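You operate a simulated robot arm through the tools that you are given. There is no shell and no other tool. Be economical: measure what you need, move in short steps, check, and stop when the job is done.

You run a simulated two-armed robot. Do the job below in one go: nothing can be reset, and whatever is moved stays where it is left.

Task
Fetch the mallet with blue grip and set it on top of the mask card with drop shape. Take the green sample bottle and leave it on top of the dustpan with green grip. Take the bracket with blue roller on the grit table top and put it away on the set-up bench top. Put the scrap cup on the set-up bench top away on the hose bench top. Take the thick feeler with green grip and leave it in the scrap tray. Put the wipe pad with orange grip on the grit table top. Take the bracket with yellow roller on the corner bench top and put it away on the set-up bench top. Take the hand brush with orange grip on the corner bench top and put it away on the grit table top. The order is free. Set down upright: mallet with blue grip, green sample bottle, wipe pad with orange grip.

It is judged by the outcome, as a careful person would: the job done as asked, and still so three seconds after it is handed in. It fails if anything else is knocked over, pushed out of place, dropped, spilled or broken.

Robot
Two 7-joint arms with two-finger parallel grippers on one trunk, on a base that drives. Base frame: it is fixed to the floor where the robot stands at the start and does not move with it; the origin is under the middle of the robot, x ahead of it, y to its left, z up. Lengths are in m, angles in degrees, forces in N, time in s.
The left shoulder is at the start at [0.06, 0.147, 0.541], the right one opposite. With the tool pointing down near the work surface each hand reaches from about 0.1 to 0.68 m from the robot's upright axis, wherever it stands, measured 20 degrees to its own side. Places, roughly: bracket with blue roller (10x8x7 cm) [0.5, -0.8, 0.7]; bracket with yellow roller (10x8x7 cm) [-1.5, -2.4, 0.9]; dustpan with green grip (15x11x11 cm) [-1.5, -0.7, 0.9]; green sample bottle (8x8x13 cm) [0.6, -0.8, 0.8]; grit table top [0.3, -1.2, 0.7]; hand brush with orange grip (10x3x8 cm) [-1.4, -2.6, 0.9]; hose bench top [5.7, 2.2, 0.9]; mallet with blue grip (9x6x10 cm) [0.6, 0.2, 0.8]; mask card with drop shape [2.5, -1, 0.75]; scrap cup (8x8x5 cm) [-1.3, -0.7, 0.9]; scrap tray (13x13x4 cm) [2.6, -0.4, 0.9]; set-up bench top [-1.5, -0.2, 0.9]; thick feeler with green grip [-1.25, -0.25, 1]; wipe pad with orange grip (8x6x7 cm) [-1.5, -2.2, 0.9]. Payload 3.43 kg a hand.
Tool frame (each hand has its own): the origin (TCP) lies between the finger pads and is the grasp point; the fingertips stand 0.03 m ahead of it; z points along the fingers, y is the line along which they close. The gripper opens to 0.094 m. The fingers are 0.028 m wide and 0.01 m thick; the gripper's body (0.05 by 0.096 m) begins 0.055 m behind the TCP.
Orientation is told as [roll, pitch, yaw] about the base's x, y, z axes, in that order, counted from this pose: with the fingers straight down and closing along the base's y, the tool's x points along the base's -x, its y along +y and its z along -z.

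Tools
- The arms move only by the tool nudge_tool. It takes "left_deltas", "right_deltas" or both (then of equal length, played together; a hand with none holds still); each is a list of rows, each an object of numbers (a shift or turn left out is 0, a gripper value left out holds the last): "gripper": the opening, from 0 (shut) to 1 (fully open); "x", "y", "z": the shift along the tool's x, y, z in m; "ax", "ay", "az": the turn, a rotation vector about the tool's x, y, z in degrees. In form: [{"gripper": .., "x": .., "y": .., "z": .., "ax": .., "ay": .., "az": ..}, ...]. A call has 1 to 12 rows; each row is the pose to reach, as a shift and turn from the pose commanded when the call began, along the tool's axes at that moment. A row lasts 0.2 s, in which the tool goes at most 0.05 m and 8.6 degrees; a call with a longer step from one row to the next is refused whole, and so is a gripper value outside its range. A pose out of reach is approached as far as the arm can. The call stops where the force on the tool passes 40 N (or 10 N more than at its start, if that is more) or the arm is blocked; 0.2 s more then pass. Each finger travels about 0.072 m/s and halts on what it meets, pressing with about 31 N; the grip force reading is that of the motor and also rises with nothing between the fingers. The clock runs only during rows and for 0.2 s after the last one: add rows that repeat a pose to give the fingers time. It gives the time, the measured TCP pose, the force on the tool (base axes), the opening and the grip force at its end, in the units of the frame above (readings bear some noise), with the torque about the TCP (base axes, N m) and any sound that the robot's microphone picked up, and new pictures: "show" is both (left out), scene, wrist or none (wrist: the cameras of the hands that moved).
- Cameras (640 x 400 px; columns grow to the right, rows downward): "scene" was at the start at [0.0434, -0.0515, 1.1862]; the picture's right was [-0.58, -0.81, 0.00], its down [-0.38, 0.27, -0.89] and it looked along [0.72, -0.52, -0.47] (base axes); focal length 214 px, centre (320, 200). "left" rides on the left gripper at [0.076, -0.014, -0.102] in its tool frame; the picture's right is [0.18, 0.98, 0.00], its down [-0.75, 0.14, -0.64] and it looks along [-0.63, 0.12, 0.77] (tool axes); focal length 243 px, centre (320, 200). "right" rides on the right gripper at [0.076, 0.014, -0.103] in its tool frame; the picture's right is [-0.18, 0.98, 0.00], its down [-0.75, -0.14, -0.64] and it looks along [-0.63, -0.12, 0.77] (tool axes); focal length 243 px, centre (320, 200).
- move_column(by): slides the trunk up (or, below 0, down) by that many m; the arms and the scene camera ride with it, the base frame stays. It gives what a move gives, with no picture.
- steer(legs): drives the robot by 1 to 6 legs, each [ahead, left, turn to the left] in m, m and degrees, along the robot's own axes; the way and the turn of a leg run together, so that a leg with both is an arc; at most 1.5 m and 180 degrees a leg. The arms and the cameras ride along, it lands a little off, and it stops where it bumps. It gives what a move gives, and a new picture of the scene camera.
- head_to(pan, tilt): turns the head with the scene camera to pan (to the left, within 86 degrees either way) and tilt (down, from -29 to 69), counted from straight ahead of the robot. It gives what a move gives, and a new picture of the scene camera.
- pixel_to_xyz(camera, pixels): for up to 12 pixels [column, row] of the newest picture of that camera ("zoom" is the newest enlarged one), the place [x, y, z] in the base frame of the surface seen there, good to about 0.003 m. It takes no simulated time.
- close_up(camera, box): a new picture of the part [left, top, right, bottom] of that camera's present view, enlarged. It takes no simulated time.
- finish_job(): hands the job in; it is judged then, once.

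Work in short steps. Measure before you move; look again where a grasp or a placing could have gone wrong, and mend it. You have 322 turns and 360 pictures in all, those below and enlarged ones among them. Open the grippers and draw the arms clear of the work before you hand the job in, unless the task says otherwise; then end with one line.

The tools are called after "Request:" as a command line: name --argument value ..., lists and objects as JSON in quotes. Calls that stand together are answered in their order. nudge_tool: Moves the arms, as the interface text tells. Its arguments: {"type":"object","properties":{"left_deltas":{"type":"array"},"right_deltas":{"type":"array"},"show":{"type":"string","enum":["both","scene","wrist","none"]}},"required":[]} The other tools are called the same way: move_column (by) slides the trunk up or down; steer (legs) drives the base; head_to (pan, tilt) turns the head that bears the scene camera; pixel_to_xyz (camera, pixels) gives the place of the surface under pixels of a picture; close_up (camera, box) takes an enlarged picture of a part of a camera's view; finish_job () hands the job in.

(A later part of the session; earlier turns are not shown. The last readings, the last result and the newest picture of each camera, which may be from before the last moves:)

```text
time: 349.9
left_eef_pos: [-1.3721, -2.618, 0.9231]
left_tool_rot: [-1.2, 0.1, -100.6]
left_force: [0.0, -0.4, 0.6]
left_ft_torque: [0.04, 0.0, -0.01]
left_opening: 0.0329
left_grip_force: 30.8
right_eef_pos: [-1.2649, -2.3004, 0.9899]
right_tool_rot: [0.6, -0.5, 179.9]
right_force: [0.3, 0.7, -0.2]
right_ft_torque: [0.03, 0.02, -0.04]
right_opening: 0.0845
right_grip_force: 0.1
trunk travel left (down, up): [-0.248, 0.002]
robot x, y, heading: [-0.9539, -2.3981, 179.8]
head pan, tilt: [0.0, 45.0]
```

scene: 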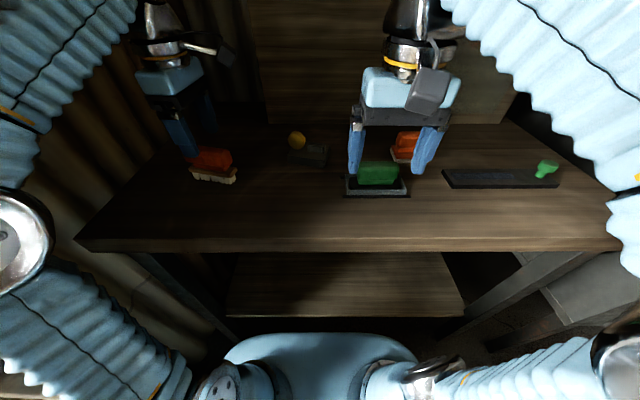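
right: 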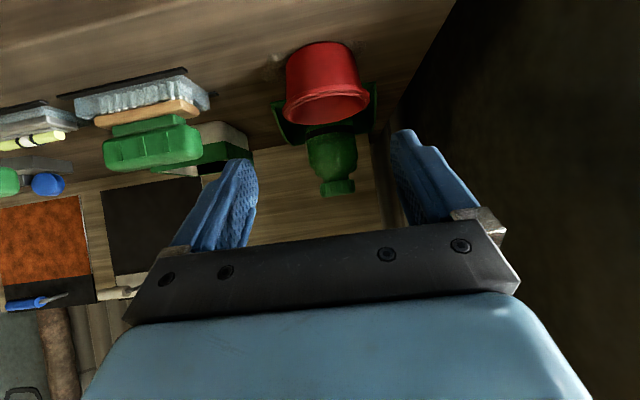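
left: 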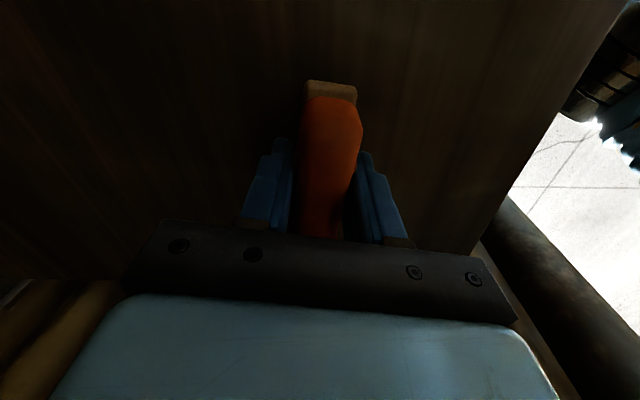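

Gripped. Lift and draw it back over the front edge.

Request:
nudge_tool --left_deltas '[{"z": -0.025}, {"z": -0.05}, {"z": -0.05, "x": 0.008, "y": 0.04}, {"z": -0.05, "x": 0.015, "y": 0.08}, {"z": -0.05, "x": 0.022, "y": 0.12}, {"z": -0.05, "x": 0.03, "y": 0.16}, {"z": -0.05, "x": 0.037, "y": 0.197}]' --show "scene"

```text
time: 351.5
left_eef_pos: [-1.1695, -2.6178, 0.9685]
left_tool_rot: [-1.1, 0.1, -100.7]
left_force: [-1.0, 0.6, -2.2]
left_ft_torque: [0.04, -0.02, 0.04]
left_opening: 0.0321
left_grip_force: 30.9
right_eef_pos: [-1.2654, -2.3012, 0.99]
right_tool_rot: [0.5, -0.6, 180.0]
right_force: [-0.3, -0.7, 0.4]
right_ft_torque: [0.02, -0.02, -0.01]
right_opening: 0.0847
right_grip_force: 0.1
trunk travel left (down, up): [-0.248, 0.002]
robot x, y, heading: [-0.9554, -2.397, 179.9]
head pan, tilt: [0.0, 45.0]
```

scene: 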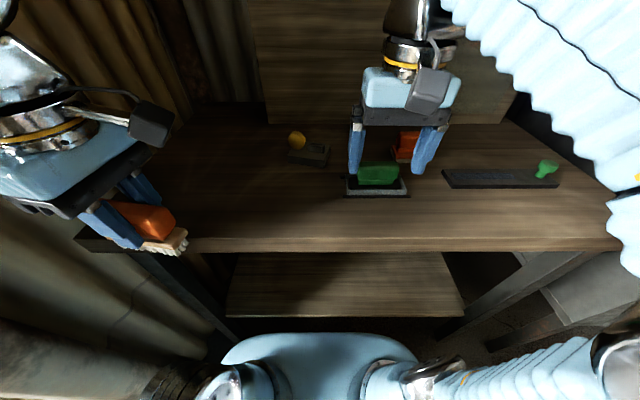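

Brush held. Move the right hand to y≈-2.18 to view the wipe pad.

Request:
nudge_tool --right_deltas '[{"y": -0.04}, {"y": -0.08}, {"y": -0.12}]'

```text
time: 352.3
left_eef_pos: [-1.17, -2.6177, 0.9693]
left_tool_rot: [-1.3, 0.1, -100.7]
left_force: [0.0, 0.5, -2.2]
left_ft_torque: [0.04, 0.01, -0.02]
left_opening: 0.0319
left_grip_force: 31.7
right_eef_pos: [-1.2663, -2.1807, 0.9879]
right_tool_rot: [0.5, -0.5, -180.1]
right_force: [0.7, -0.1, -0.1]
right_ft_torque: [0.03, 0.01, 0.02]
right_opening: 0.0845
right_grip_force: 0.0
trunk travel left (down, up): [-0.248, 0.002]
robot x, y, heading: [-0.9518, -2.3995, 180.0]
head pan, tilt: [0.0, 45.0]
```

scene: 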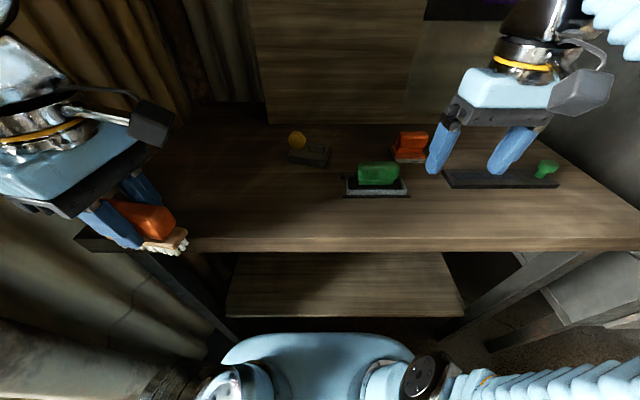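
right: 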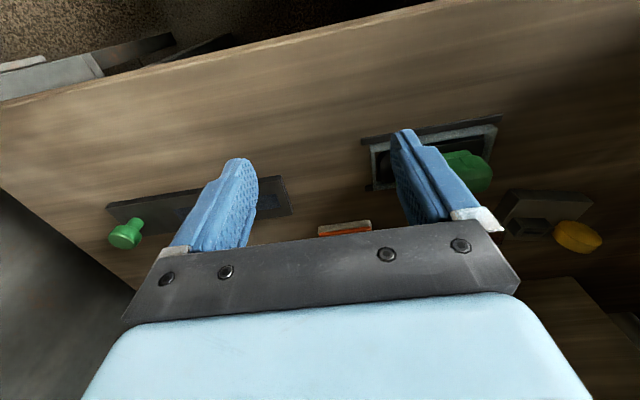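

Request:
close_up --camera "scene" --box '[380, 120, 440, 170]'

Request:
pixel_to_xyz --camera "scene" --pixels '[[400, 133], [425, 134], [410, 134], [398, 142], [424, 145], [394, 158], [424, 162], [410, 150], [405, 195], [345, 192]]'

```text
8.00 times, centred on (410, 145) of scene
```

zoom: 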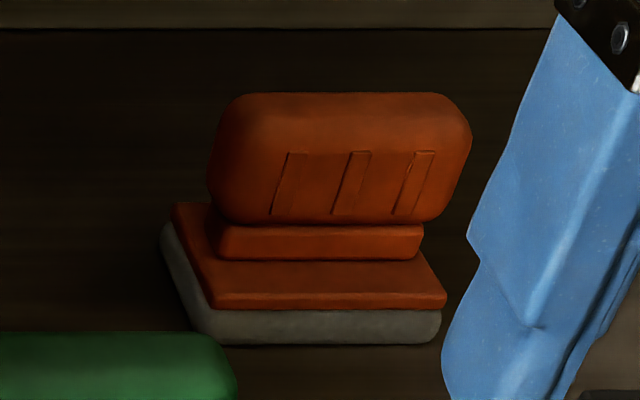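

```text
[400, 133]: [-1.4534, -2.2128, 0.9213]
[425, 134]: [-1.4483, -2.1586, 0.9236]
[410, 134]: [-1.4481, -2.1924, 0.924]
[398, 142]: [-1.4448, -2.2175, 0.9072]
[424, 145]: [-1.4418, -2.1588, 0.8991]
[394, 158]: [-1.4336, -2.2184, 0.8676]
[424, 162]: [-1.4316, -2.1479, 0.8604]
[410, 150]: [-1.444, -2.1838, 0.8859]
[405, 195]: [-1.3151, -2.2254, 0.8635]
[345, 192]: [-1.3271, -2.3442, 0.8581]
```

The pad's grip is 6 cm long in y (-2.218…-2.158), top 0.925; closing along y works. Check the shelf edge, then roll ahead.

Request:
pixel_to_xyz --camera "scene" --pixels '[[340, 316], [250, 312], [320, 334], [440, 130]]'

Request:
steer --legs '[[0.04, 0, 0]]'

Request:
nudge_tool --right_deltas '[{"x": -0.04, "y": 0.007, "gripper": 1}, {"x": -0.08, "y": 0.007, "z": 0.01}, {"x": -0.12, "y": 0.007, "z": 0.02}, {"x": -0.15, "y": 0.007, "z": 0.025}]'

```text
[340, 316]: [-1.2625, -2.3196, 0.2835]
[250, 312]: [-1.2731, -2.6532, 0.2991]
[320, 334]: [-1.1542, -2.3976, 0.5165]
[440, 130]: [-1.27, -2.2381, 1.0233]
```

```text
time: 353.2
left_eef_pos: [-1.2112, -2.6168, 0.9686]
left_tool_rot: [-1.2, 0.1, -100.6]
left_force: [0.3, 0.3, -1.4]
left_ft_torque: [0.02, 0.03, -0.02]
left_opening: 0.0319
left_grip_force: 31.0
right_eef_pos: [-1.3067, -2.1812, 0.9876]
right_tool_rot: [0.5, -0.6, 179.9]
right_force: [-0.6, 0.0, 0.3]
right_ft_torque: [0.0, 0.01, -0.01]
right_opening: 0.0845
right_grip_force: 0.0
trunk travel left (down, up): [-0.248, 0.002]
robot x, y, heading: [-0.9914, -2.4003, 179.4]
head pan, tilt: [0.0, 45.0]
```

scene: 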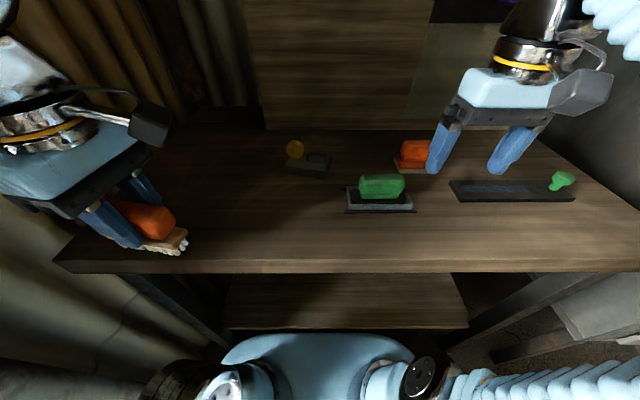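

```text
time: 354.2
left_eef_pos: [-1.2133, -2.6153, 0.9678]
left_tool_rot: [-1.0, 0.2, -100.6]
left_force: [-2.4, 1.4, -2.1]
left_ft_torque: [-0.07, -0.07, 0.04]
left_opening: 0.0322
left_grip_force: 31.0
right_eef_pos: [-1.4559, -2.1913, 0.9648]
right_tool_rot: [0.6, -0.5, -179.5]
right_force: [-1.1, 3.3, -1.7]
right_ft_torque: [-0.27, -0.14, 0.03]
right_opening: 0.0939
right_grip_force: 0.0
right hand out of reach, approached as far as the arm can: row 1, 2
trunk travel left (down, up): [-0.248, 0.002]
robot x, y, heading: [-0.998, -2.3987, 179.8]
head pan, tilt: [0.0, 45.0]
```

scene: 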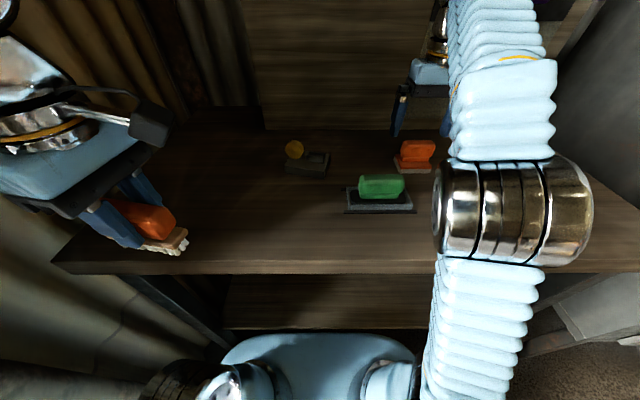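
right: 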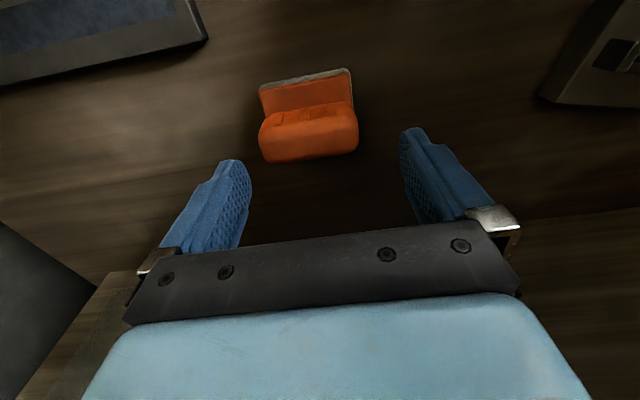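

Request:
pixel_to_xyz --camera "right" --pixels '[[262, 140], [355, 132], [308, 156], [308, 118], [308, 135], [264, 92], [348, 75]]'

```text
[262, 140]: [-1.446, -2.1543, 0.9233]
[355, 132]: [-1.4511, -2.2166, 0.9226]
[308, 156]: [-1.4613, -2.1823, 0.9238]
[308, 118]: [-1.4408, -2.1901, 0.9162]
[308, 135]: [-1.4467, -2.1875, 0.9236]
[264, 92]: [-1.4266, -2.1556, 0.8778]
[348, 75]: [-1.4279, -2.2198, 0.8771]
```

Grip centre (-1.452,-2.186). Fine-adjust, descend to z 0.908, close.

Request:
nudge_tool --right_deltas '[{"x": 0.003, "y": -0.005, "z": 0.02}, {"x": 0.003, "y": -0.005, "z": 0.04}, {"x": 0.003, "y": -0.005, "z": 0.056}, {"x": 0.003, "y": -0.005, "z": 0.056, "gripper": 0}, {"x": 0.003, "y": -0.005, "z": 0.056}, {"x": 0.003, "y": -0.005, "z": 0.056}, {"x": 0.003, "y": -0.005, "z": 0.056}]' --show "wrist"

```text
time: 355.8
left_eef_pos: [-1.2104, -2.6175, 0.969]
left_tool_rot: [-1.1, 0.2, -100.6]
left_force: [-0.2, -0.3, -1.8]
left_ft_torque: [0.0, 0.0, 0.01]
left_opening: 0.0324
left_grip_force: 31.0
right_eef_pos: [-1.4548, -2.1846, 0.9099]
right_tool_rot: [0.5, -0.4, 179.9]
right_force: [-1.1, 0.0, 0.0]
right_ft_torque: [0.06, 0.07, 0.04]
right_opening: 0.0719
right_grip_force: 30.7
trunk travel left (down, up): [-0.248, 0.002]
robot x, y, heading: [-0.9911, -2.402, 180.0]
head pan, tilt: [0.0, 45.0]
```

right: 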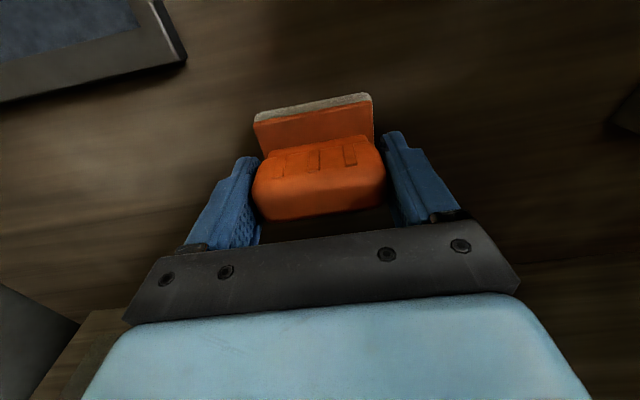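

Gripped. Lift and pull back, rising as it comes.

Request:
nudge_tool --right_deltas '[{"z": -0.025}, {"z": -0.05}, {"z": -0.06, "x": 0.03, "y": -0.01}, {"z": -0.07, "x": 0.07, "y": -0.02}, {"z": -0.075, "x": 0.11, "y": -0.02}, {"z": -0.075, "x": 0.15, "y": -0.01}, {"z": -0.075, "x": 0.19, "y": 0.0}, {"z": -0.075, "x": 0.22, "y": 0.0}]'

```text
time: 357.6
left_eef_pos: [-1.2108, -2.6159, 0.969]
left_tool_rot: [-1.1, 0.2, -100.6]
left_force: [0.4, 0.0, -2.5]
left_ft_torque: [0.04, 0.0, 0.01]
left_opening: 0.0321
left_grip_force: 30.9
right_eef_pos: [-1.2338, -2.1849, 0.9828]
right_tool_rot: [0.5, -0.4, 179.9]
right_force: [-0.4, -0.6, -0.8]
right_ft_torque: [0.0, 0.0, 0.0]
right_opening: 0.0722
right_grip_force: 30.8
trunk travel left (down, up): [-0.248, 0.002]
robot x, y, heading: [-0.9914, -2.4025, 179.6]
head pan, tilt: [0.0, 45.0]
```

scene: 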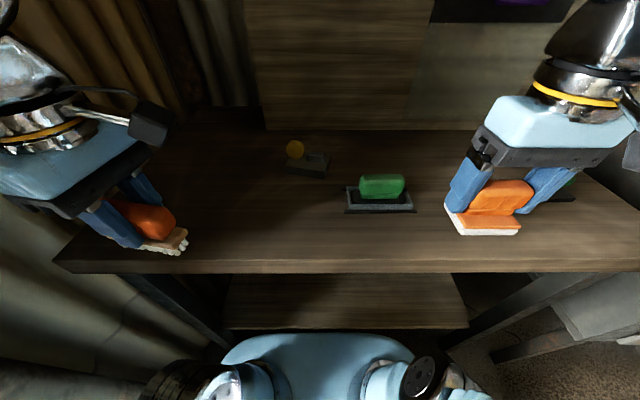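
right: 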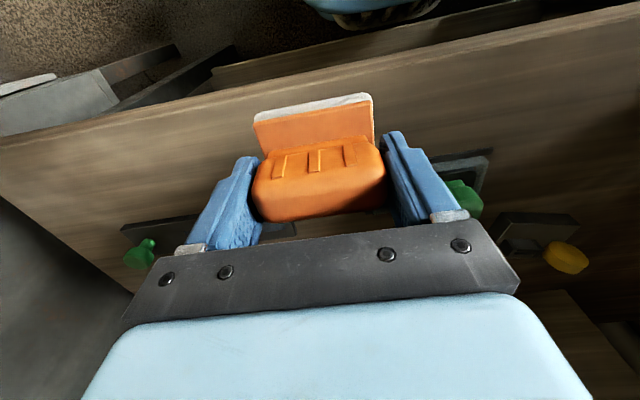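

Both held. Back off, turn around to face east and strafe north to the grit table's west side.

Request:
steer --legs '[[-0.42, 0, 0], [0, 0, -180], [0, 1.4, 0]]'

Request:
head_to --pan 0 --tilt 38

```text
time: 374.1
left_eef_pos: [-0.3815, -0.7706, 0.9695]
left_tool_rot: [-1.3, 0.1, 80.7]
left_force: [0.8, 0.0, -1.7]
left_ft_torque: [0.02, 0.03, 0.0]
left_opening: 0.032
left_grip_force: 31.4
right_eef_pos: [-0.3474, -1.2023, 0.9828]
right_tool_rot: [0.5, -0.5, 1.1]
right_force: [0.3, -0.5, -1.7]
right_ft_torque: [0.01, -0.03, 0.01]
right_opening: 0.072
right_grip_force: 31.2
trunk travel left (down, up): [-0.248, 0.002]
robot x, y, heading: [-0.5933, -0.9931, 1.2]
head pan, tilt: [0.0, 45.0]
```

scene: 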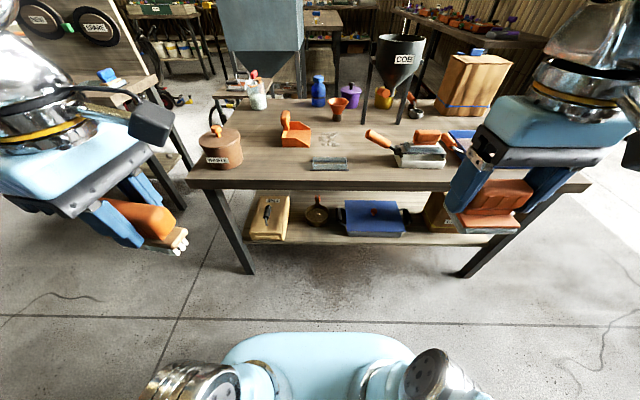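

```text
time: 374.8
left_eef_pos: [-0.382, -0.7707, 0.9691]
left_tool_rot: [-1.3, 0.2, 80.5]
left_force: [0.2, -0.2, -1.4]
left_ft_torque: [-0.03, 0.01, 0.04]
left_opening: 0.0324
left_grip_force: 30.8
right_eef_pos: [-0.3481, -1.2021, 0.9829]
right_tool_rot: [0.6, -0.5, 1.1]
right_force: [-0.5, -0.3, -1.4]
right_ft_torque: [0.04, 0.0, 0.0]
right_opening: 0.0717
right_grip_force: 29.9
trunk travel left (down, up): [-0.248, 0.002]
robot x, y, heading: [-0.5909, -0.9919, 1.1]
head pan, tilt: [0.0, 38.0]
```

scene: 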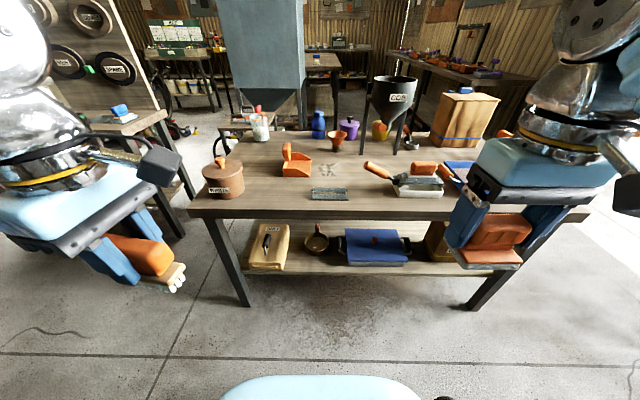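

Request:
pixel_to_xyz --camera "scene" --pixels '[[245, 188], [314, 194], [347, 192], [275, 200], [363, 195], [395, 190], [368, 165], [262, 165], [287, 178], [365, 212], [440, 195], [300, 175]]'

Request:
close_up --camera "scene" --box '[190, 120, 470, 230]'

```text
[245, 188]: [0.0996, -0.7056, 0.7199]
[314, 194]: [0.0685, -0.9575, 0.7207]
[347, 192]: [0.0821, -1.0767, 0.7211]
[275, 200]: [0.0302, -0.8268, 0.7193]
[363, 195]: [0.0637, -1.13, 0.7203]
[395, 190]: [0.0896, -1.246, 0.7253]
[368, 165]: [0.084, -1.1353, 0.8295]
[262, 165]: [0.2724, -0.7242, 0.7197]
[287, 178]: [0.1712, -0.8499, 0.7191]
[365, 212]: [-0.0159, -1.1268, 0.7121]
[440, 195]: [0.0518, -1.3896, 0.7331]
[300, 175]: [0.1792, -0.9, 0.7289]
```

```text
2.29 times, centred on (330, 175) of scene
```

zoom: 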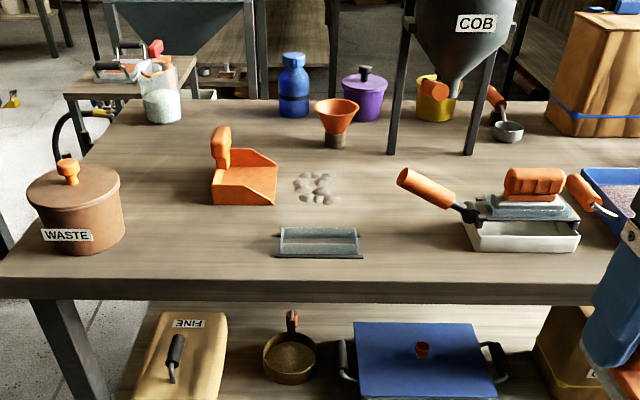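

Free area between the WASTE pot and the metal frame. I'll rotate the left hand so the brush lies along x, then drive to (-0.37,-0.80).

Request:
nudge_tool --left_deltas '[{"az": 8}, {"az": 16}, {"az": 24}, {"az": 32}, {"az": 40}, {"az": 48}, {"az": 56}, {"az": 64}, {"az": 72}, {"az": 80}]' --show "none"

Request:
steer --legs '[[0.215, 0.19, -1.1]]'

```text
time: 377.0
left_eef_pos: [-0.3811, -0.7706, 0.9699]
left_tool_rot: [-0.4, -1.1, 0.6]
left_force: [0.0, 1.0, -1.9]
left_ft_torque: [0.0, 0.0, -0.03]
left_opening: 0.0325
left_grip_force: 31.1
right_eef_pos: [-0.349, -1.2012, 0.9822]
right_tool_rot: [0.4, -0.5, 1.2]
right_force: [-0.2, 0.2, -1.6]
right_ft_torque: [-0.01, 0.01, 0.02]
right_opening: 0.0719
right_grip_force: 31.2
trunk travel left (down, up): [-0.248, 0.002]
robot x, y, heading: [-0.596, -0.9932, 1.0]
head pan, tilt: [0.0, 38.0]
```

```text
time: 379.0
left_eef_pos: [-0.1543, -0.5841, 0.9699]
left_tool_rot: [-0.4, -1.1, -0.8]
left_force: [-0.8, -0.6, -1.7]
left_ft_torque: [-0.01, 0.01, -0.01]
left_opening: 0.0321
left_grip_force: 31.2
right_eef_pos: [-0.133, -1.0159, 0.9823]
right_tool_rot: [0.4, -0.5, -0.2]
right_force: [0.0, -0.8, -2.1]
right_ft_torque: [0.01, 0.01, 0.0]
right_opening: 0.0717
right_grip_force: 30.9
trunk travel left (down, up): [-0.248, 0.002]
robot x, y, heading: [-0.374, -0.7983, -0.4]
head pan, tilt: [0.0, 38.0]
```

scene: 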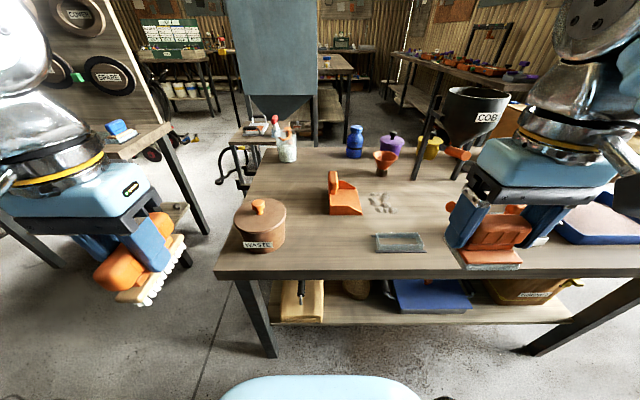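

Left hand: move to above (0.11,-0.77).

Request:
nudge_tool --left_deltas '[{"y": -0.045}, {"y": -0.09}, {"x": -0.03, "y": -0.12}, {"x": -0.06, "y": -0.15}, {"x": -0.09, "y": -0.182}, {"x": -0.135, "y": -0.182}, {"x": -0.18, "y": -0.182}, {"x": -0.225, "y": -0.182, "z": 0.01}, {"x": -0.262, "y": -0.182, "z": 0.03}, {"x": -0.262, "y": -0.182, "z": 0.07}]'

```text
time: 381.2
left_eef_pos: [0.1049, -0.7692, 0.9055]
left_tool_rot: [-0.4, -1.2, -0.8]
left_force: [-0.3, -0.6, -1.6]
left_ft_torque: [0.02, 0.04, 0.01]
left_opening: 0.0319
left_grip_force: 30.8
right_eef_pos: [-0.1317, -1.0157, 0.9821]
right_tool_rot: [0.5, -0.5, -0.2]
right_force: [0.1, 0.2, -2.4]
right_ft_torque: [-0.01, -0.01, -0.02]
right_opening: 0.0718
right_grip_force: 31.1
trunk travel left (down, up): [-0.248, 0.002]
robot x, y, heading: [-0.377, -0.8001, -0.1]
head pan, tilt: [0.0, 38.0]
```

scene: 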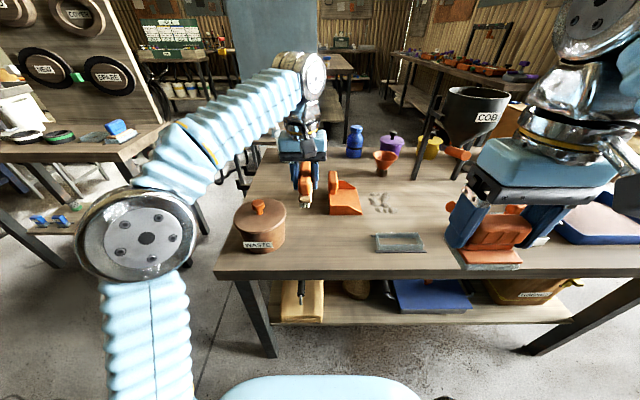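
left: 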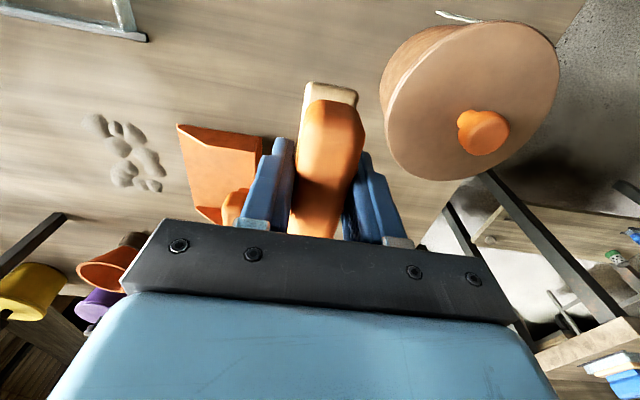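

Lower to the table.

Request:
nudge_tool --left_deltas '[{"z": 0.04}, {"z": 0.08}, {"z": 0.112}, {"z": 0.117}, {"z": 0.12}, {"z": 0.123}, {"z": 0.126}, {"z": 0.129}]' --show "none"

```text
time: 383.0
left_eef_pos: [0.1102, -0.7722, 0.7822]
left_tool_rot: [-0.8, -1.7, -0.8]
left_force: [-2.9, 1.3, 15.5]
left_ft_torque: [0.31, 0.82, 0.04]
left_opening: 0.0323
left_grip_force: 30.9
right_eef_pos: [-0.1345, -1.0148, 0.9828]
right_tool_rot: [0.4, -0.6, -0.2]
right_force: [0.1, -0.5, -2.0]
right_ft_torque: [0.0, 0.03, -0.02]
right_opening: 0.0719
right_grip_force: 31.1
trunk travel left (down, up): [-0.248, 0.002]
robot x, y, heading: [-0.3742, -0.8012, -0.4]
head pan, tilt: [0.0, 38.0]
stopped in row 8 (left hand): the force on the tool passed its limit at 44 N (the readings are from after the stop); the commanded pose is now the measured one
```

Contact. Release, rise, and withdraw the left hand.

Request:
nudge_tool --left_deltas '[{"z": -0.002}, {"z": -0.002, "gripper": 0.6}, {"z": -0.002}, {"z": -0.002}, {"z": -0.04}, {"z": -0.08}, {"z": -0.12}, {"z": -0.16}]' --show "wrist"

Request:
nudge_tool --left_deltas '[{"x": 0.045}, {"x": 0.09, "y": 0.03}, {"x": 0.135, "y": 0.06}, {"x": 0.17, "y": 0.09}, {"x": 0.2, "y": 0.13}, {"x": 0.22, "y": 0.17}]' --show "scene"

```text
time: 384.8
left_eef_pos: [0.1066, -0.7692, 0.9403]
left_tool_rot: [-0.8, -1.6, -0.8]
left_force: [0.8, -0.2, 0.3]
left_ft_torque: [-0.02, -0.04, -0.01]
left_opening: 0.0567
left_grip_force: 0.0
right_eef_pos: [-0.1334, -1.016, 0.9824]
right_tool_rot: [0.5, -0.4, -0.2]
right_force: [0.7, -0.1, -1.4]
right_ft_torque: [-0.01, 0.01, 0.02]
right_opening: 0.072
right_grip_force: 30.7
trunk travel left (down, up): [-0.248, 0.002]
robot x, y, heading: [-0.3731, -0.8021, -0.1]
head pan, tilt: [0.0, 38.0]
```

left: 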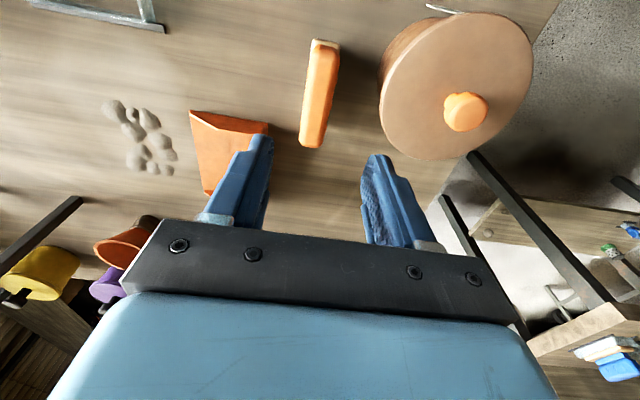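

```text
refused: row 2 steps farther than a row can; nothing moved
```

Request:
nudge_tool --left_deltas '[{"x": 0.04}, {"x": 0.08, "y": 0.02}, {"x": 0.12, "y": 0.045}, {"x": 0.155, "y": 0.075}, {"x": 0.19, "y": 0.105}, {"x": 0.22, "y": 0.14}, {"x": 0.24, "y": 0.17}]' --show "scene"

```text
time: 386.4
left_eef_pos: [-0.1321, -0.5946, 0.9302]
left_tool_rot: [-0.7, -1.7, -0.9]
left_force: [-0.3, -0.4, 0.9]
left_ft_torque: [0.0, 0.02, 0.03]
left_opening: 0.0564
left_grip_force: 0.0
right_eef_pos: [-0.1329, -1.0159, 0.9833]
right_tool_rot: [0.5, -0.4, -0.2]
right_force: [0.2, -0.5, -0.9]
right_ft_torque: [0.03, 0.0, 0.01]
right_opening: 0.0719
right_grip_force: 31.0
trunk travel left (down, up): [-0.248, 0.002]
robot x, y, heading: [-0.3747, -0.8015, -0.3]
head pan, tilt: [0.0, 38.0]
```

scene: 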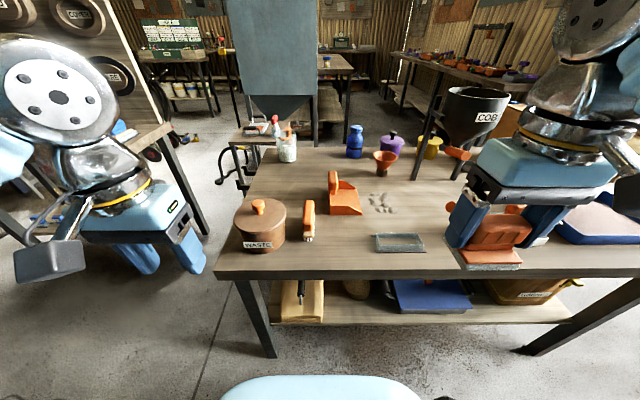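

Brush stands well. Right hand: bring the wipe pad to (0.11,-0.873).

Request:
nudge_tool --right_deltas '[{"y": 0.04}, {"y": 0.08}, {"x": -0.03, "y": 0.11}, {"x": -0.06, "y": 0.143}, {"x": -0.1, "y": 0.143}, {"x": -0.14, "y": 0.143}, {"x": -0.18, "y": 0.143, "z": 0.015}, {"x": -0.22, "y": 0.143, "z": 0.035}, {"x": -0.243, "y": 0.143, "z": 0.07}, {"x": -0.243, "y": 0.143, "z": 0.11}]'

```text
time: 388.6
left_eef_pos: [-0.1326, -0.5948, 0.9303]
left_tool_rot: [-0.7, -1.7, -0.6]
left_force: [0.3, -0.7, -0.4]
left_ft_torque: [0.01, -0.02, 0.02]
left_opening: 0.0565
left_grip_force: 0.1
right_eef_pos: [0.112, -0.8674, 0.877]
right_tool_rot: [0.5, -0.5, -0.1]
right_force: [0.2, 0.2, -1.7]
right_ft_torque: [0.03, -0.01, 0.01]
right_opening: 0.0716
right_grip_force: 31.1
trunk travel left (down, up): [-0.248, 0.002]
robot x, y, heading: [-0.3737, -0.8025, -0.2]
head pan, tilt: [0.0, 38.0]
```

scene: 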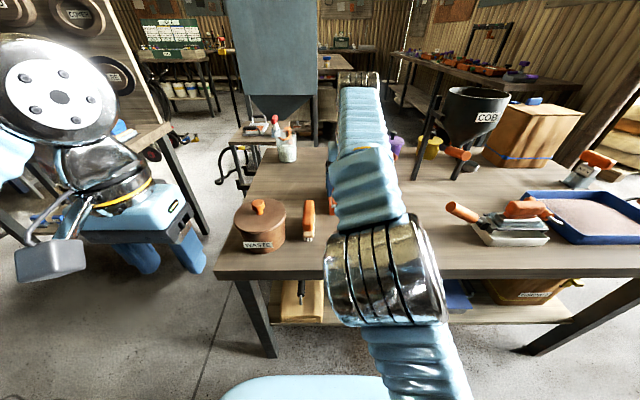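
right: 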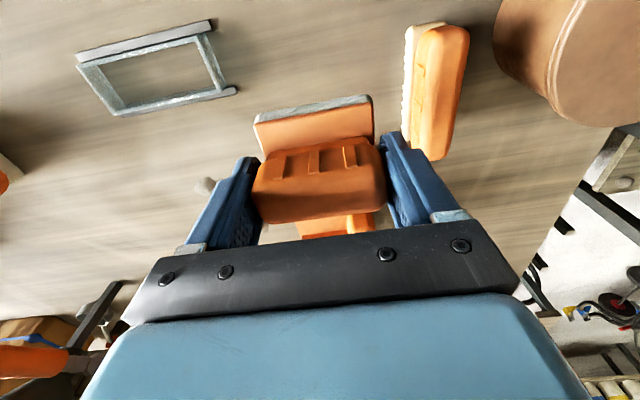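

Shift 1 cm away from the brush and lower to contact.

Request:
nudge_tool --right_deltas '[{"y": -0.012, "x": 0.01, "z": 0.03}, {"y": -0.012, "x": 0.01, "z": 0.065}, {"y": -0.012, "x": 0.01, "z": 0.098}, {"y": -0.012, "x": 0.01, "z": 0.103}, {"y": -0.012, "x": 0.01, "z": 0.106}, {"y": -0.012, "x": 0.01, "z": 0.109}, {"y": -0.012, "x": 0.01, "z": 0.112}, {"y": -0.012, "x": 0.01, "z": 0.115}]' --show "none"

```text
time: 390.2
left_eef_pos: [-0.1343, -0.5939, 0.9304]
left_tool_rot: [-0.7, -1.8, -0.7]
left_force: [0.6, 0.5, 0.2]
left_ft_torque: [-0.03, -0.01, 0.01]
left_opening: 0.0564
left_grip_force: 0.1
right_eef_pos: [0.1022, -0.8811, 0.7686]
right_tool_rot: [0.4, -1.1, 0.0]
right_force: [-4.5, 2.1, 21.1]
right_ft_torque: [-0.58, 0.85, -0.16]
right_opening: 0.0718
right_grip_force: 30.5
trunk travel left (down, up): [-0.248, 0.002]
robot x, y, heading: [-0.3756, -0.7989, -0.3]
head pan, tilt: [0.0, 38.0]
stopped in row 8 (right hand): the force on the tool passed its limit at 46 N (the readings are from after the stop); the commanded pose is now the measured one
```

Contact at 0.769. Release and rise.

Request:
nudge_tool --right_deltas '[{"z": -0.002}, {"z": -0.002, "gripper": 0.95}, {"z": -0.002}, {"z": -0.002}, {"z": -0.04}, {"z": -0.08}, {"z": -0.12}, {"z": -0.16}]' --show "wrist"

Request:
nudge_tool --right_deltas '[{"x": 0.04}, {"x": 0.08, "y": -0.02}, {"x": 0.12, "y": -0.045}, {"x": 0.155, "y": -0.075}, {"x": 0.19, "y": -0.1}, {"x": 0.22, "y": -0.12}]' --show "scene"

```text
time: 392.0
left_eef_pos: [-0.1335, -0.5945, 0.9308]
left_tool_rot: [-0.7, -1.7, -0.6]
left_force: [-0.6, 0.7, 0.8]
left_ft_torque: [0.04, -0.01, -0.03]
left_opening: 0.0564
left_grip_force: 0.1
right_eef_pos: [0.101, -0.8844, 0.9264]
right_tool_rot: [0.5, -0.9, -0.2]
right_force: [-1.2, 0.1, 0.2]
right_ft_torque: [0.01, 0.02, 0.01]
right_opening: 0.0894
right_grip_force: 0.1
trunk travel left (down, up): [-0.248, 0.002]
robot x, y, heading: [-0.373, -0.7981, -0.3]
head pan, tilt: [0.0, 38.0]
```

right: 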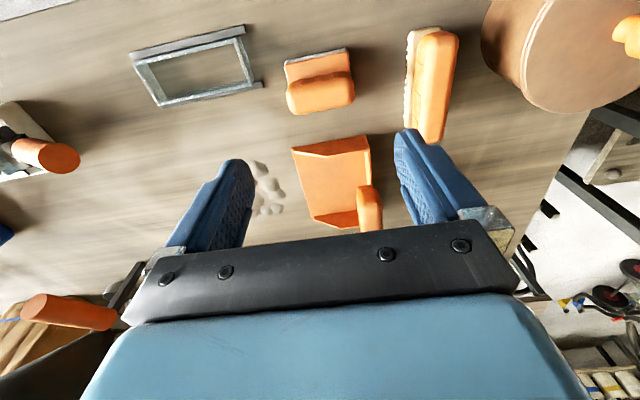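

```text
time: 393.4
left_eef_pos: [-0.1336, -0.5934, 0.9307]
left_tool_rot: [-0.7, -1.7, -0.7]
left_force: [0.1, 1.0, -0.8]
left_ft_torque: [0.0, 0.03, 0.02]
left_opening: 0.0564
left_grip_force: 0.0
right_eef_pos: [-0.1203, -1.0037, 0.9183]
right_tool_rot: [0.4, -0.9, -0.2]
right_force: [0.0, 0.7, 0.1]
right_ft_torque: [-0.01, -0.01, 0.03]
right_opening: 0.0897
right_grip_force: 0.0
trunk travel left (down, up): [-0.248, 0.002]
robot x, y, heading: [-0.3775, -0.7997, -0.5]
head pan, tilt: [0.0, 38.0]
```

scene: 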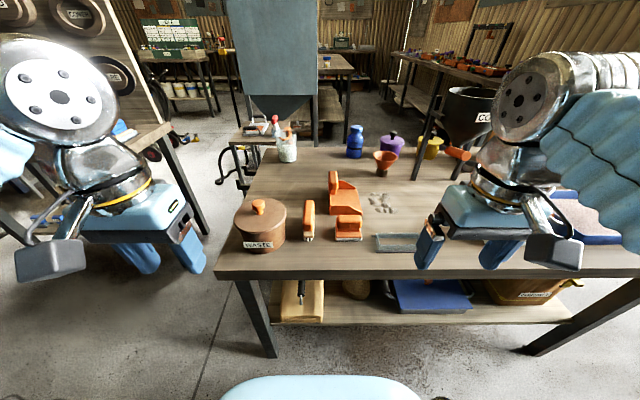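

Wipe pad and brush are on the grit table. Now fetch the yellow bracket: back off, turn, strafe south to the corner bench.

Request:
steer --legs '[[-0.2, 0, 0.4], [0, 0, 180], [0, 1.45, 0], [0, 0.12, 0]]'

Request:
head_to --pan 0 --tilt 42

```text
time: 410.1
left_eef_pos: [-0.8172, -2.5927, 0.9308]
left_tool_rot: [-0.7, -1.7, 179.4]
left_force: [-0.6, -0.2, -0.4]
left_ft_torque: [0.04, 0.02, 0.04]
left_opening: 0.0564
left_grip_force: 0.0
right_eef_pos: [-0.8307, -2.1838, 0.9198]
right_tool_rot: [0.7, -1.0, -179.9]
right_force: [-0.3, 0.8, -0.4]
right_ft_torque: [0.01, 0.0, -0.04]
right_opening: 0.0894
right_grip_force: 0.1
trunk travel left (down, up): [-0.248, 0.002]
robot x, y, heading: [-0.5781, -2.3878, 179.7]
head pan, tilt: [0.0, 38.0]
```

scene: 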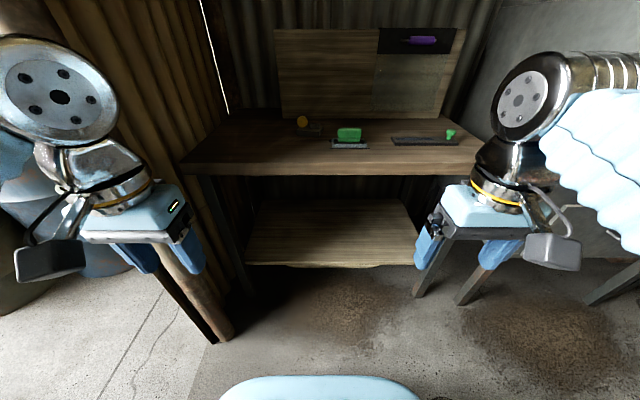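

```text
time: 410.8
left_eef_pos: [-0.8162, -2.5935, 0.9305]
left_tool_rot: [-0.7, -1.7, 179.6]
left_force: [0.4, -0.3, 0.3]
left_ft_torque: [0.02, -0.01, 0.02]
left_opening: 0.0565
left_grip_force: 0.1
right_eef_pos: [-0.8313, -2.1847, 0.9194]
right_tool_rot: [0.5, -0.9, -180.0]
right_force: [0.4, -0.5, 0.1]
right_ft_torque: [0.01, -0.03, -0.01]
right_opening: 0.0893
right_grip_force: 0.0
trunk travel left (down, up): [-0.248, 0.002]
robot x, y, heading: [-0.5758, -2.3828, 180.3]
head pan, tilt: [0.0, 42.0]
```

scene: 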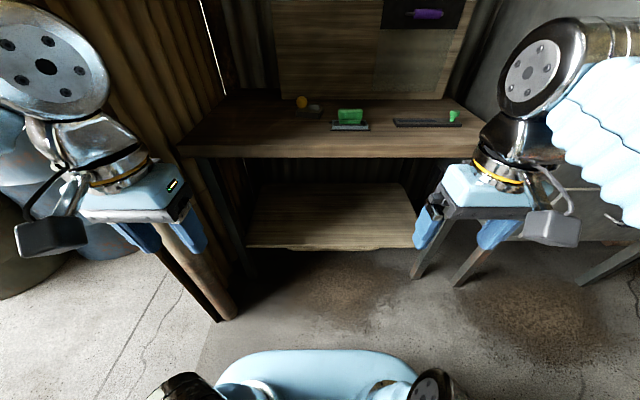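

Approach, with the left hand opened, raised and turned by ~80°.

Request:
nudge_tool --left_deltas '[{"gripper": 1, "az": -8, "z": -0.01}, {"az": -16, "z": -0.02}, {"az": -24, "z": -0.03}, {"az": -32, "z": -0.04}, {"az": -40, "z": -0.04}, {"az": -48, "z": -0.04}, {"az": -56, "z": -0.04}, {"az": -64, "z": -0.04}, {"az": -72, "z": -0.04}, {"az": -80, "z": -0.04}]' --show "none"

Request:
steer --legs '[[0.38, 0, 0]]'

Request:
close_up --camera "scene" --box '[240, 90, 400, 190]'

```text
time: 412.9
left_eef_pos: [-0.8166, -2.5934, 0.9703]
left_tool_rot: [-1.7, 0.4, -100.4]
left_force: [1.0, 1.0, -0.3]
left_ft_torque: [-0.02, 0.0, 0.01]
left_opening: 0.0941
left_grip_force: 0.0
right_eef_pos: [-0.8303, -2.184, 0.9181]
right_tool_rot: [0.5, -1.0, -180.0]
right_force: [0.2, 0.3, -0.1]
right_ft_torque: [-0.03, 0.01, 0.0]
right_opening: 0.0893
right_grip_force: 0.1
trunk travel left (down, up): [-0.248, 0.002]
robot x, y, heading: [-0.582, -2.3842, 180.0]
head pan, tilt: [0.0, 42.0]
```

```text
time: 415.4
left_eef_pos: [-1.2104, -2.5922, 0.9705]
left_tool_rot: [-1.8, 0.4, -100.5]
left_force: [-0.7, 0.2, -0.3]
left_ft_torque: [0.02, -0.02, -0.02]
left_opening: 0.0937
left_grip_force: 0.1
right_eef_pos: [-1.2235, -2.1834, 0.9199]
right_tool_rot: [0.5, -1.0, -180.0]
right_force: [0.7, -0.5, 0.0]
right_ft_torque: [0.01, 0.03, -0.02]
right_opening: 0.0893
right_grip_force: 0.0
trunk travel left (down, up): [-0.248, 0.002]
robot x, y, heading: [-0.9705, -2.3853, 179.8]
head pan, tilt: [0.0, 42.0]
```

scene: 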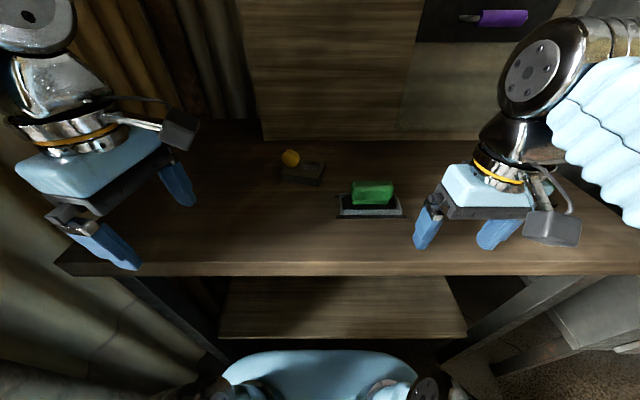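

```text
4.00 times, centred on (320, 140) of scene
```

zoom: 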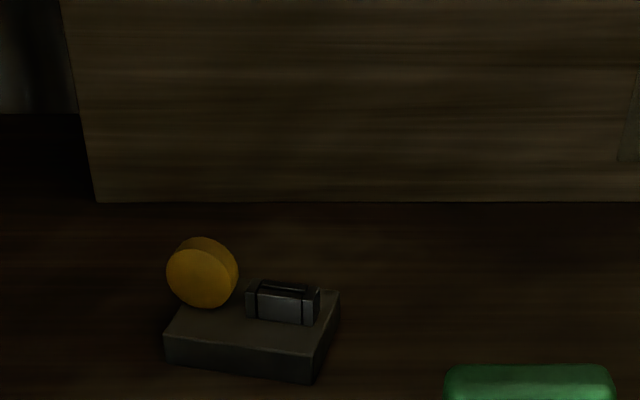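

Request:
pixel_to_xyz --camera "zoom" --pixels '[[168, 338], [315, 355], [338, 295], [180, 310], [200, 245], [283, 285], [205, 300]]'

```text
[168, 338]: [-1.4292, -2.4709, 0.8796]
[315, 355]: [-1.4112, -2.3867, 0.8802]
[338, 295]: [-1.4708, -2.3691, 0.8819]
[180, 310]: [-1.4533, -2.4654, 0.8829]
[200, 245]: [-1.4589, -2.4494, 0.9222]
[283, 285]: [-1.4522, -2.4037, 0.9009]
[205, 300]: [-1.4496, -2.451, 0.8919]
```

Bracket centre (-1.450,-2.420), yaw -102. Roll 2.5 cm closer and move the left hand above it.

Request:
steer --legs '[[0.025, 0, 0]]'

Request:
nudge_tool --left_deltas '[{"x": 0.02, "y": -0.035}, {"x": 0.04, "y": -0.07}, {"x": 0.06, "y": -0.105}, {"x": 0.08, "y": -0.14}, {"x": 0.1, "y": -0.175}, {"x": 0.115, "y": -0.21, "az": 1.5}, {"x": 0.13, "y": -0.24, "az": 1.5}, {"x": 0.13, "y": -0.24, "az": 1.5}]'

```text
time: 416.2
left_eef_pos: [-1.2342, -2.5927, 0.9702]
left_tool_rot: [-1.8, 0.4, -100.7]
left_force: [0.2, -0.1, 0.8]
left_ft_torque: [-0.01, 0.0, -0.01]
left_opening: 0.0939
left_grip_force: 0.2
right_eef_pos: [-1.2483, -2.1835, 0.9197]
right_tool_rot: [0.5, -1.1, -179.9]
right_force: [0.1, 0.9, 0.1]
right_ft_torque: [-0.01, 0.0, 0.0]
right_opening: 0.0893
right_grip_force: 0.0
trunk travel left (down, up): [-0.248, 0.002]
robot x, y, heading: [-0.9953, -2.3885, 179.7]
head pan, tilt: [0.0, 42.0]
```

scene: 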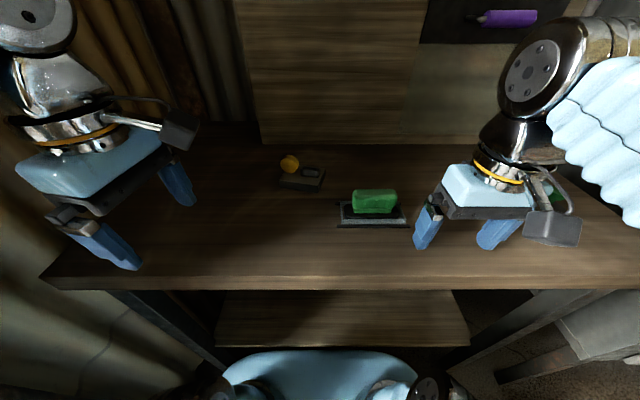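

```text
time: 418.0
left_eef_pos: [-1.4291, -2.4361, 0.9802]
left_tool_rot: [-1.9, 0.4, -102.1]
left_force: [-0.4, -0.6, -0.1]
left_ft_torque: [0.02, -0.02, 0.02]
left_opening: 0.0938
left_grip_force: 0.1
left hand out of reach, approached as far as the arm can: row 7, 8
right_eef_pos: [-1.2483, -2.1838, 0.9207]
right_tool_rot: [0.5, -1.0, -180.1]
right_force: [0.6, 0.3, 0.2]
right_ft_torque: [0.01, 0.0, 0.0]
right_opening: 0.0894
right_grip_force: 0.1
trunk travel left (down, up): [-0.248, 0.002]
robot x, y, heading: [-0.996, -2.3859, 179.9]
head pan, tilt: [0.0, 42.0]
```

scene: 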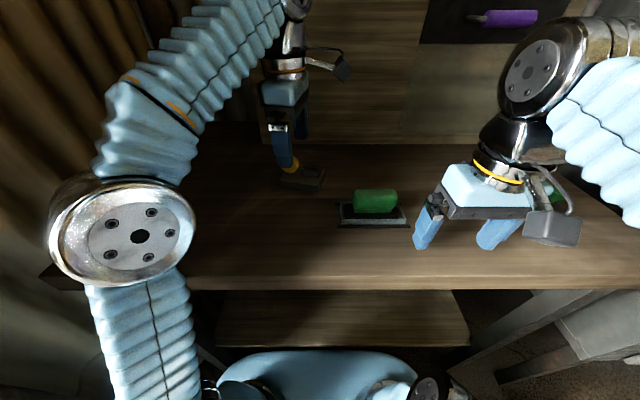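
left: 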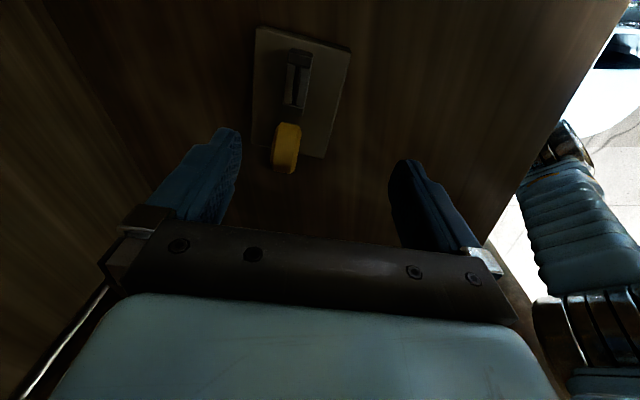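

Request:
pixel_to_xyz --camera "left" --pixels '[[262, 35], [345, 52], [256, 140], [323, 152], [290, 140], [300, 60]]'

```text
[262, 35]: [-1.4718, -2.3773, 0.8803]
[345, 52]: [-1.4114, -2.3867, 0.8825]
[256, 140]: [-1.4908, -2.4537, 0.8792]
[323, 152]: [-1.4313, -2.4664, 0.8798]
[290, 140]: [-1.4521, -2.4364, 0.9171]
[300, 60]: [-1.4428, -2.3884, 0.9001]
```

Centre (-1.451,-2.421), turned 14°. Shift, lower to z 0.897 and close.

Request:
nudge_tool --left_deltas '[{"x": 0.01, "y": -0.012, "z": 0.015, "az": 2}, {"x": 0.01, "y": -0.025, "z": 0.03, "az": 2}, {"x": 0.01, "y": -0.025, "z": 0.045, "az": 2}]' --show "wrist"

```text
time: 418.8
left_eef_pos: [-1.4518, -2.4195, 0.9342]
left_tool_rot: [-1.7, 0.3, -104.1]
left_force: [0.0, 0.1, -0.2]
left_ft_torque: [0.0, 0.0, 0.02]
left_opening: 0.094
left_grip_force: 0.1
right_eef_pos: [-1.2481, -2.1832, 0.9202]
right_tool_rot: [0.6, -1.0, -180.1]
right_force: [0.1, 0.2, 0.0]
right_ft_torque: [-0.01, -0.01, 0.01]
right_opening: 0.0891
right_grip_force: 0.0
trunk travel left (down, up): [-0.248, 0.002]
robot x, y, heading: [-0.9944, -2.3876, 180.0]
head pan, tilt: [0.0, 42.0]
```

left: 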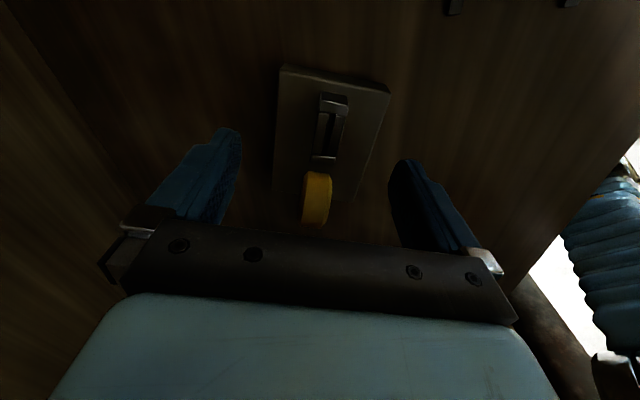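

Request:
nudge_tool --left_deltas '[{"z": 0.02}, {"z": 0.036}, {"z": 0.036, "gripper": 0}, {"z": 0.036}, {"z": 0.036}, {"z": 0.036}]' --show "none"

Request:
nudge_tool --left_deltas '[{"z": -0.02}, {"z": -0.04}, {"z": -0.065}, {"z": -0.075, "x": 0.01, "y": 0.04}, {"z": -0.075, "x": 0.01, "y": 0.085}]'

```text
time: 420.2
left_eef_pos: [-1.4532, -2.4186, 0.8971]
left_tool_rot: [-1.7, 0.3, -104.1]
left_force: [1.4, 0.5, 0.3]
left_ft_torque: [0.11, -0.32, -0.02]
left_opening: 0.07
left_grip_force: 30.7
right_eef_pos: [-1.25, -2.1834, 0.9197]
right_tool_rot: [0.6, -0.9, -179.9]
right_force: [0.4, 0.4, 0.3]
right_ft_torque: [0.02, -0.01, 0.01]
right_opening: 0.0892
right_grip_force: 0.0
trunk travel left (down, up): [-0.248, 0.002]
robot x, y, heading: [-0.9944, -2.3836, 179.9]
head pan, tilt: [0.0, 42.0]
```

```text
time: 421.4
left_eef_pos: [-1.3697, -2.4286, 0.9699]
left_tool_rot: [-1.8, 0.2, -104.1]
left_force: [0.1, 0.4, -7.8]
left_ft_torque: [0.05, -0.05, 0.0]
left_opening: 0.07
left_grip_force: 31.3
right_eef_pos: [-1.2487, -2.1835, 0.9207]
right_tool_rot: [0.5, -0.9, -180.1]
right_force: [-0.1, 0.1, -0.9]
right_ft_torque: [-0.01, -0.01, 0.0]
right_opening: 0.0892
right_grip_force: 0.1
trunk travel left (down, up): [-0.248, 0.002]
robot x, y, heading: [-0.9968, -2.3871, 179.9]
head pan, tilt: [0.0, 42.0]
```

scene: 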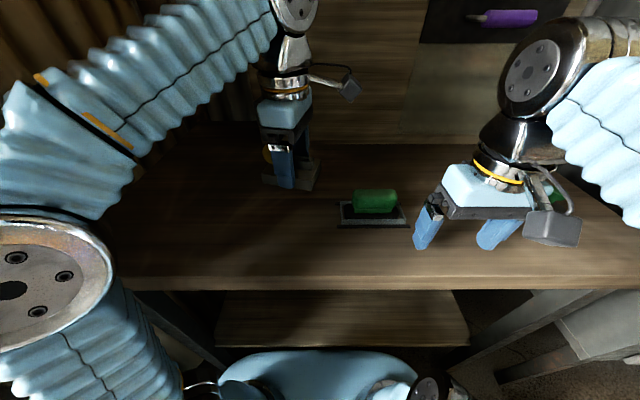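
left: 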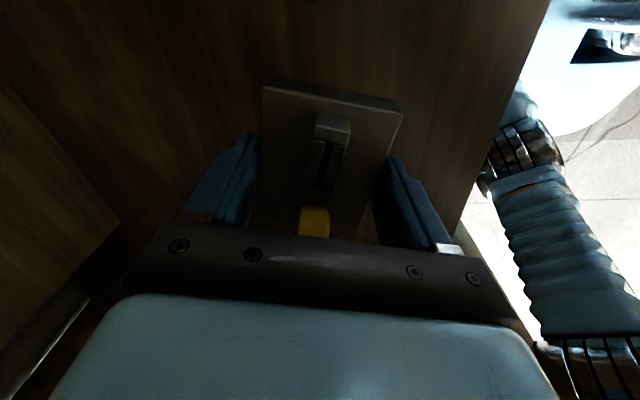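

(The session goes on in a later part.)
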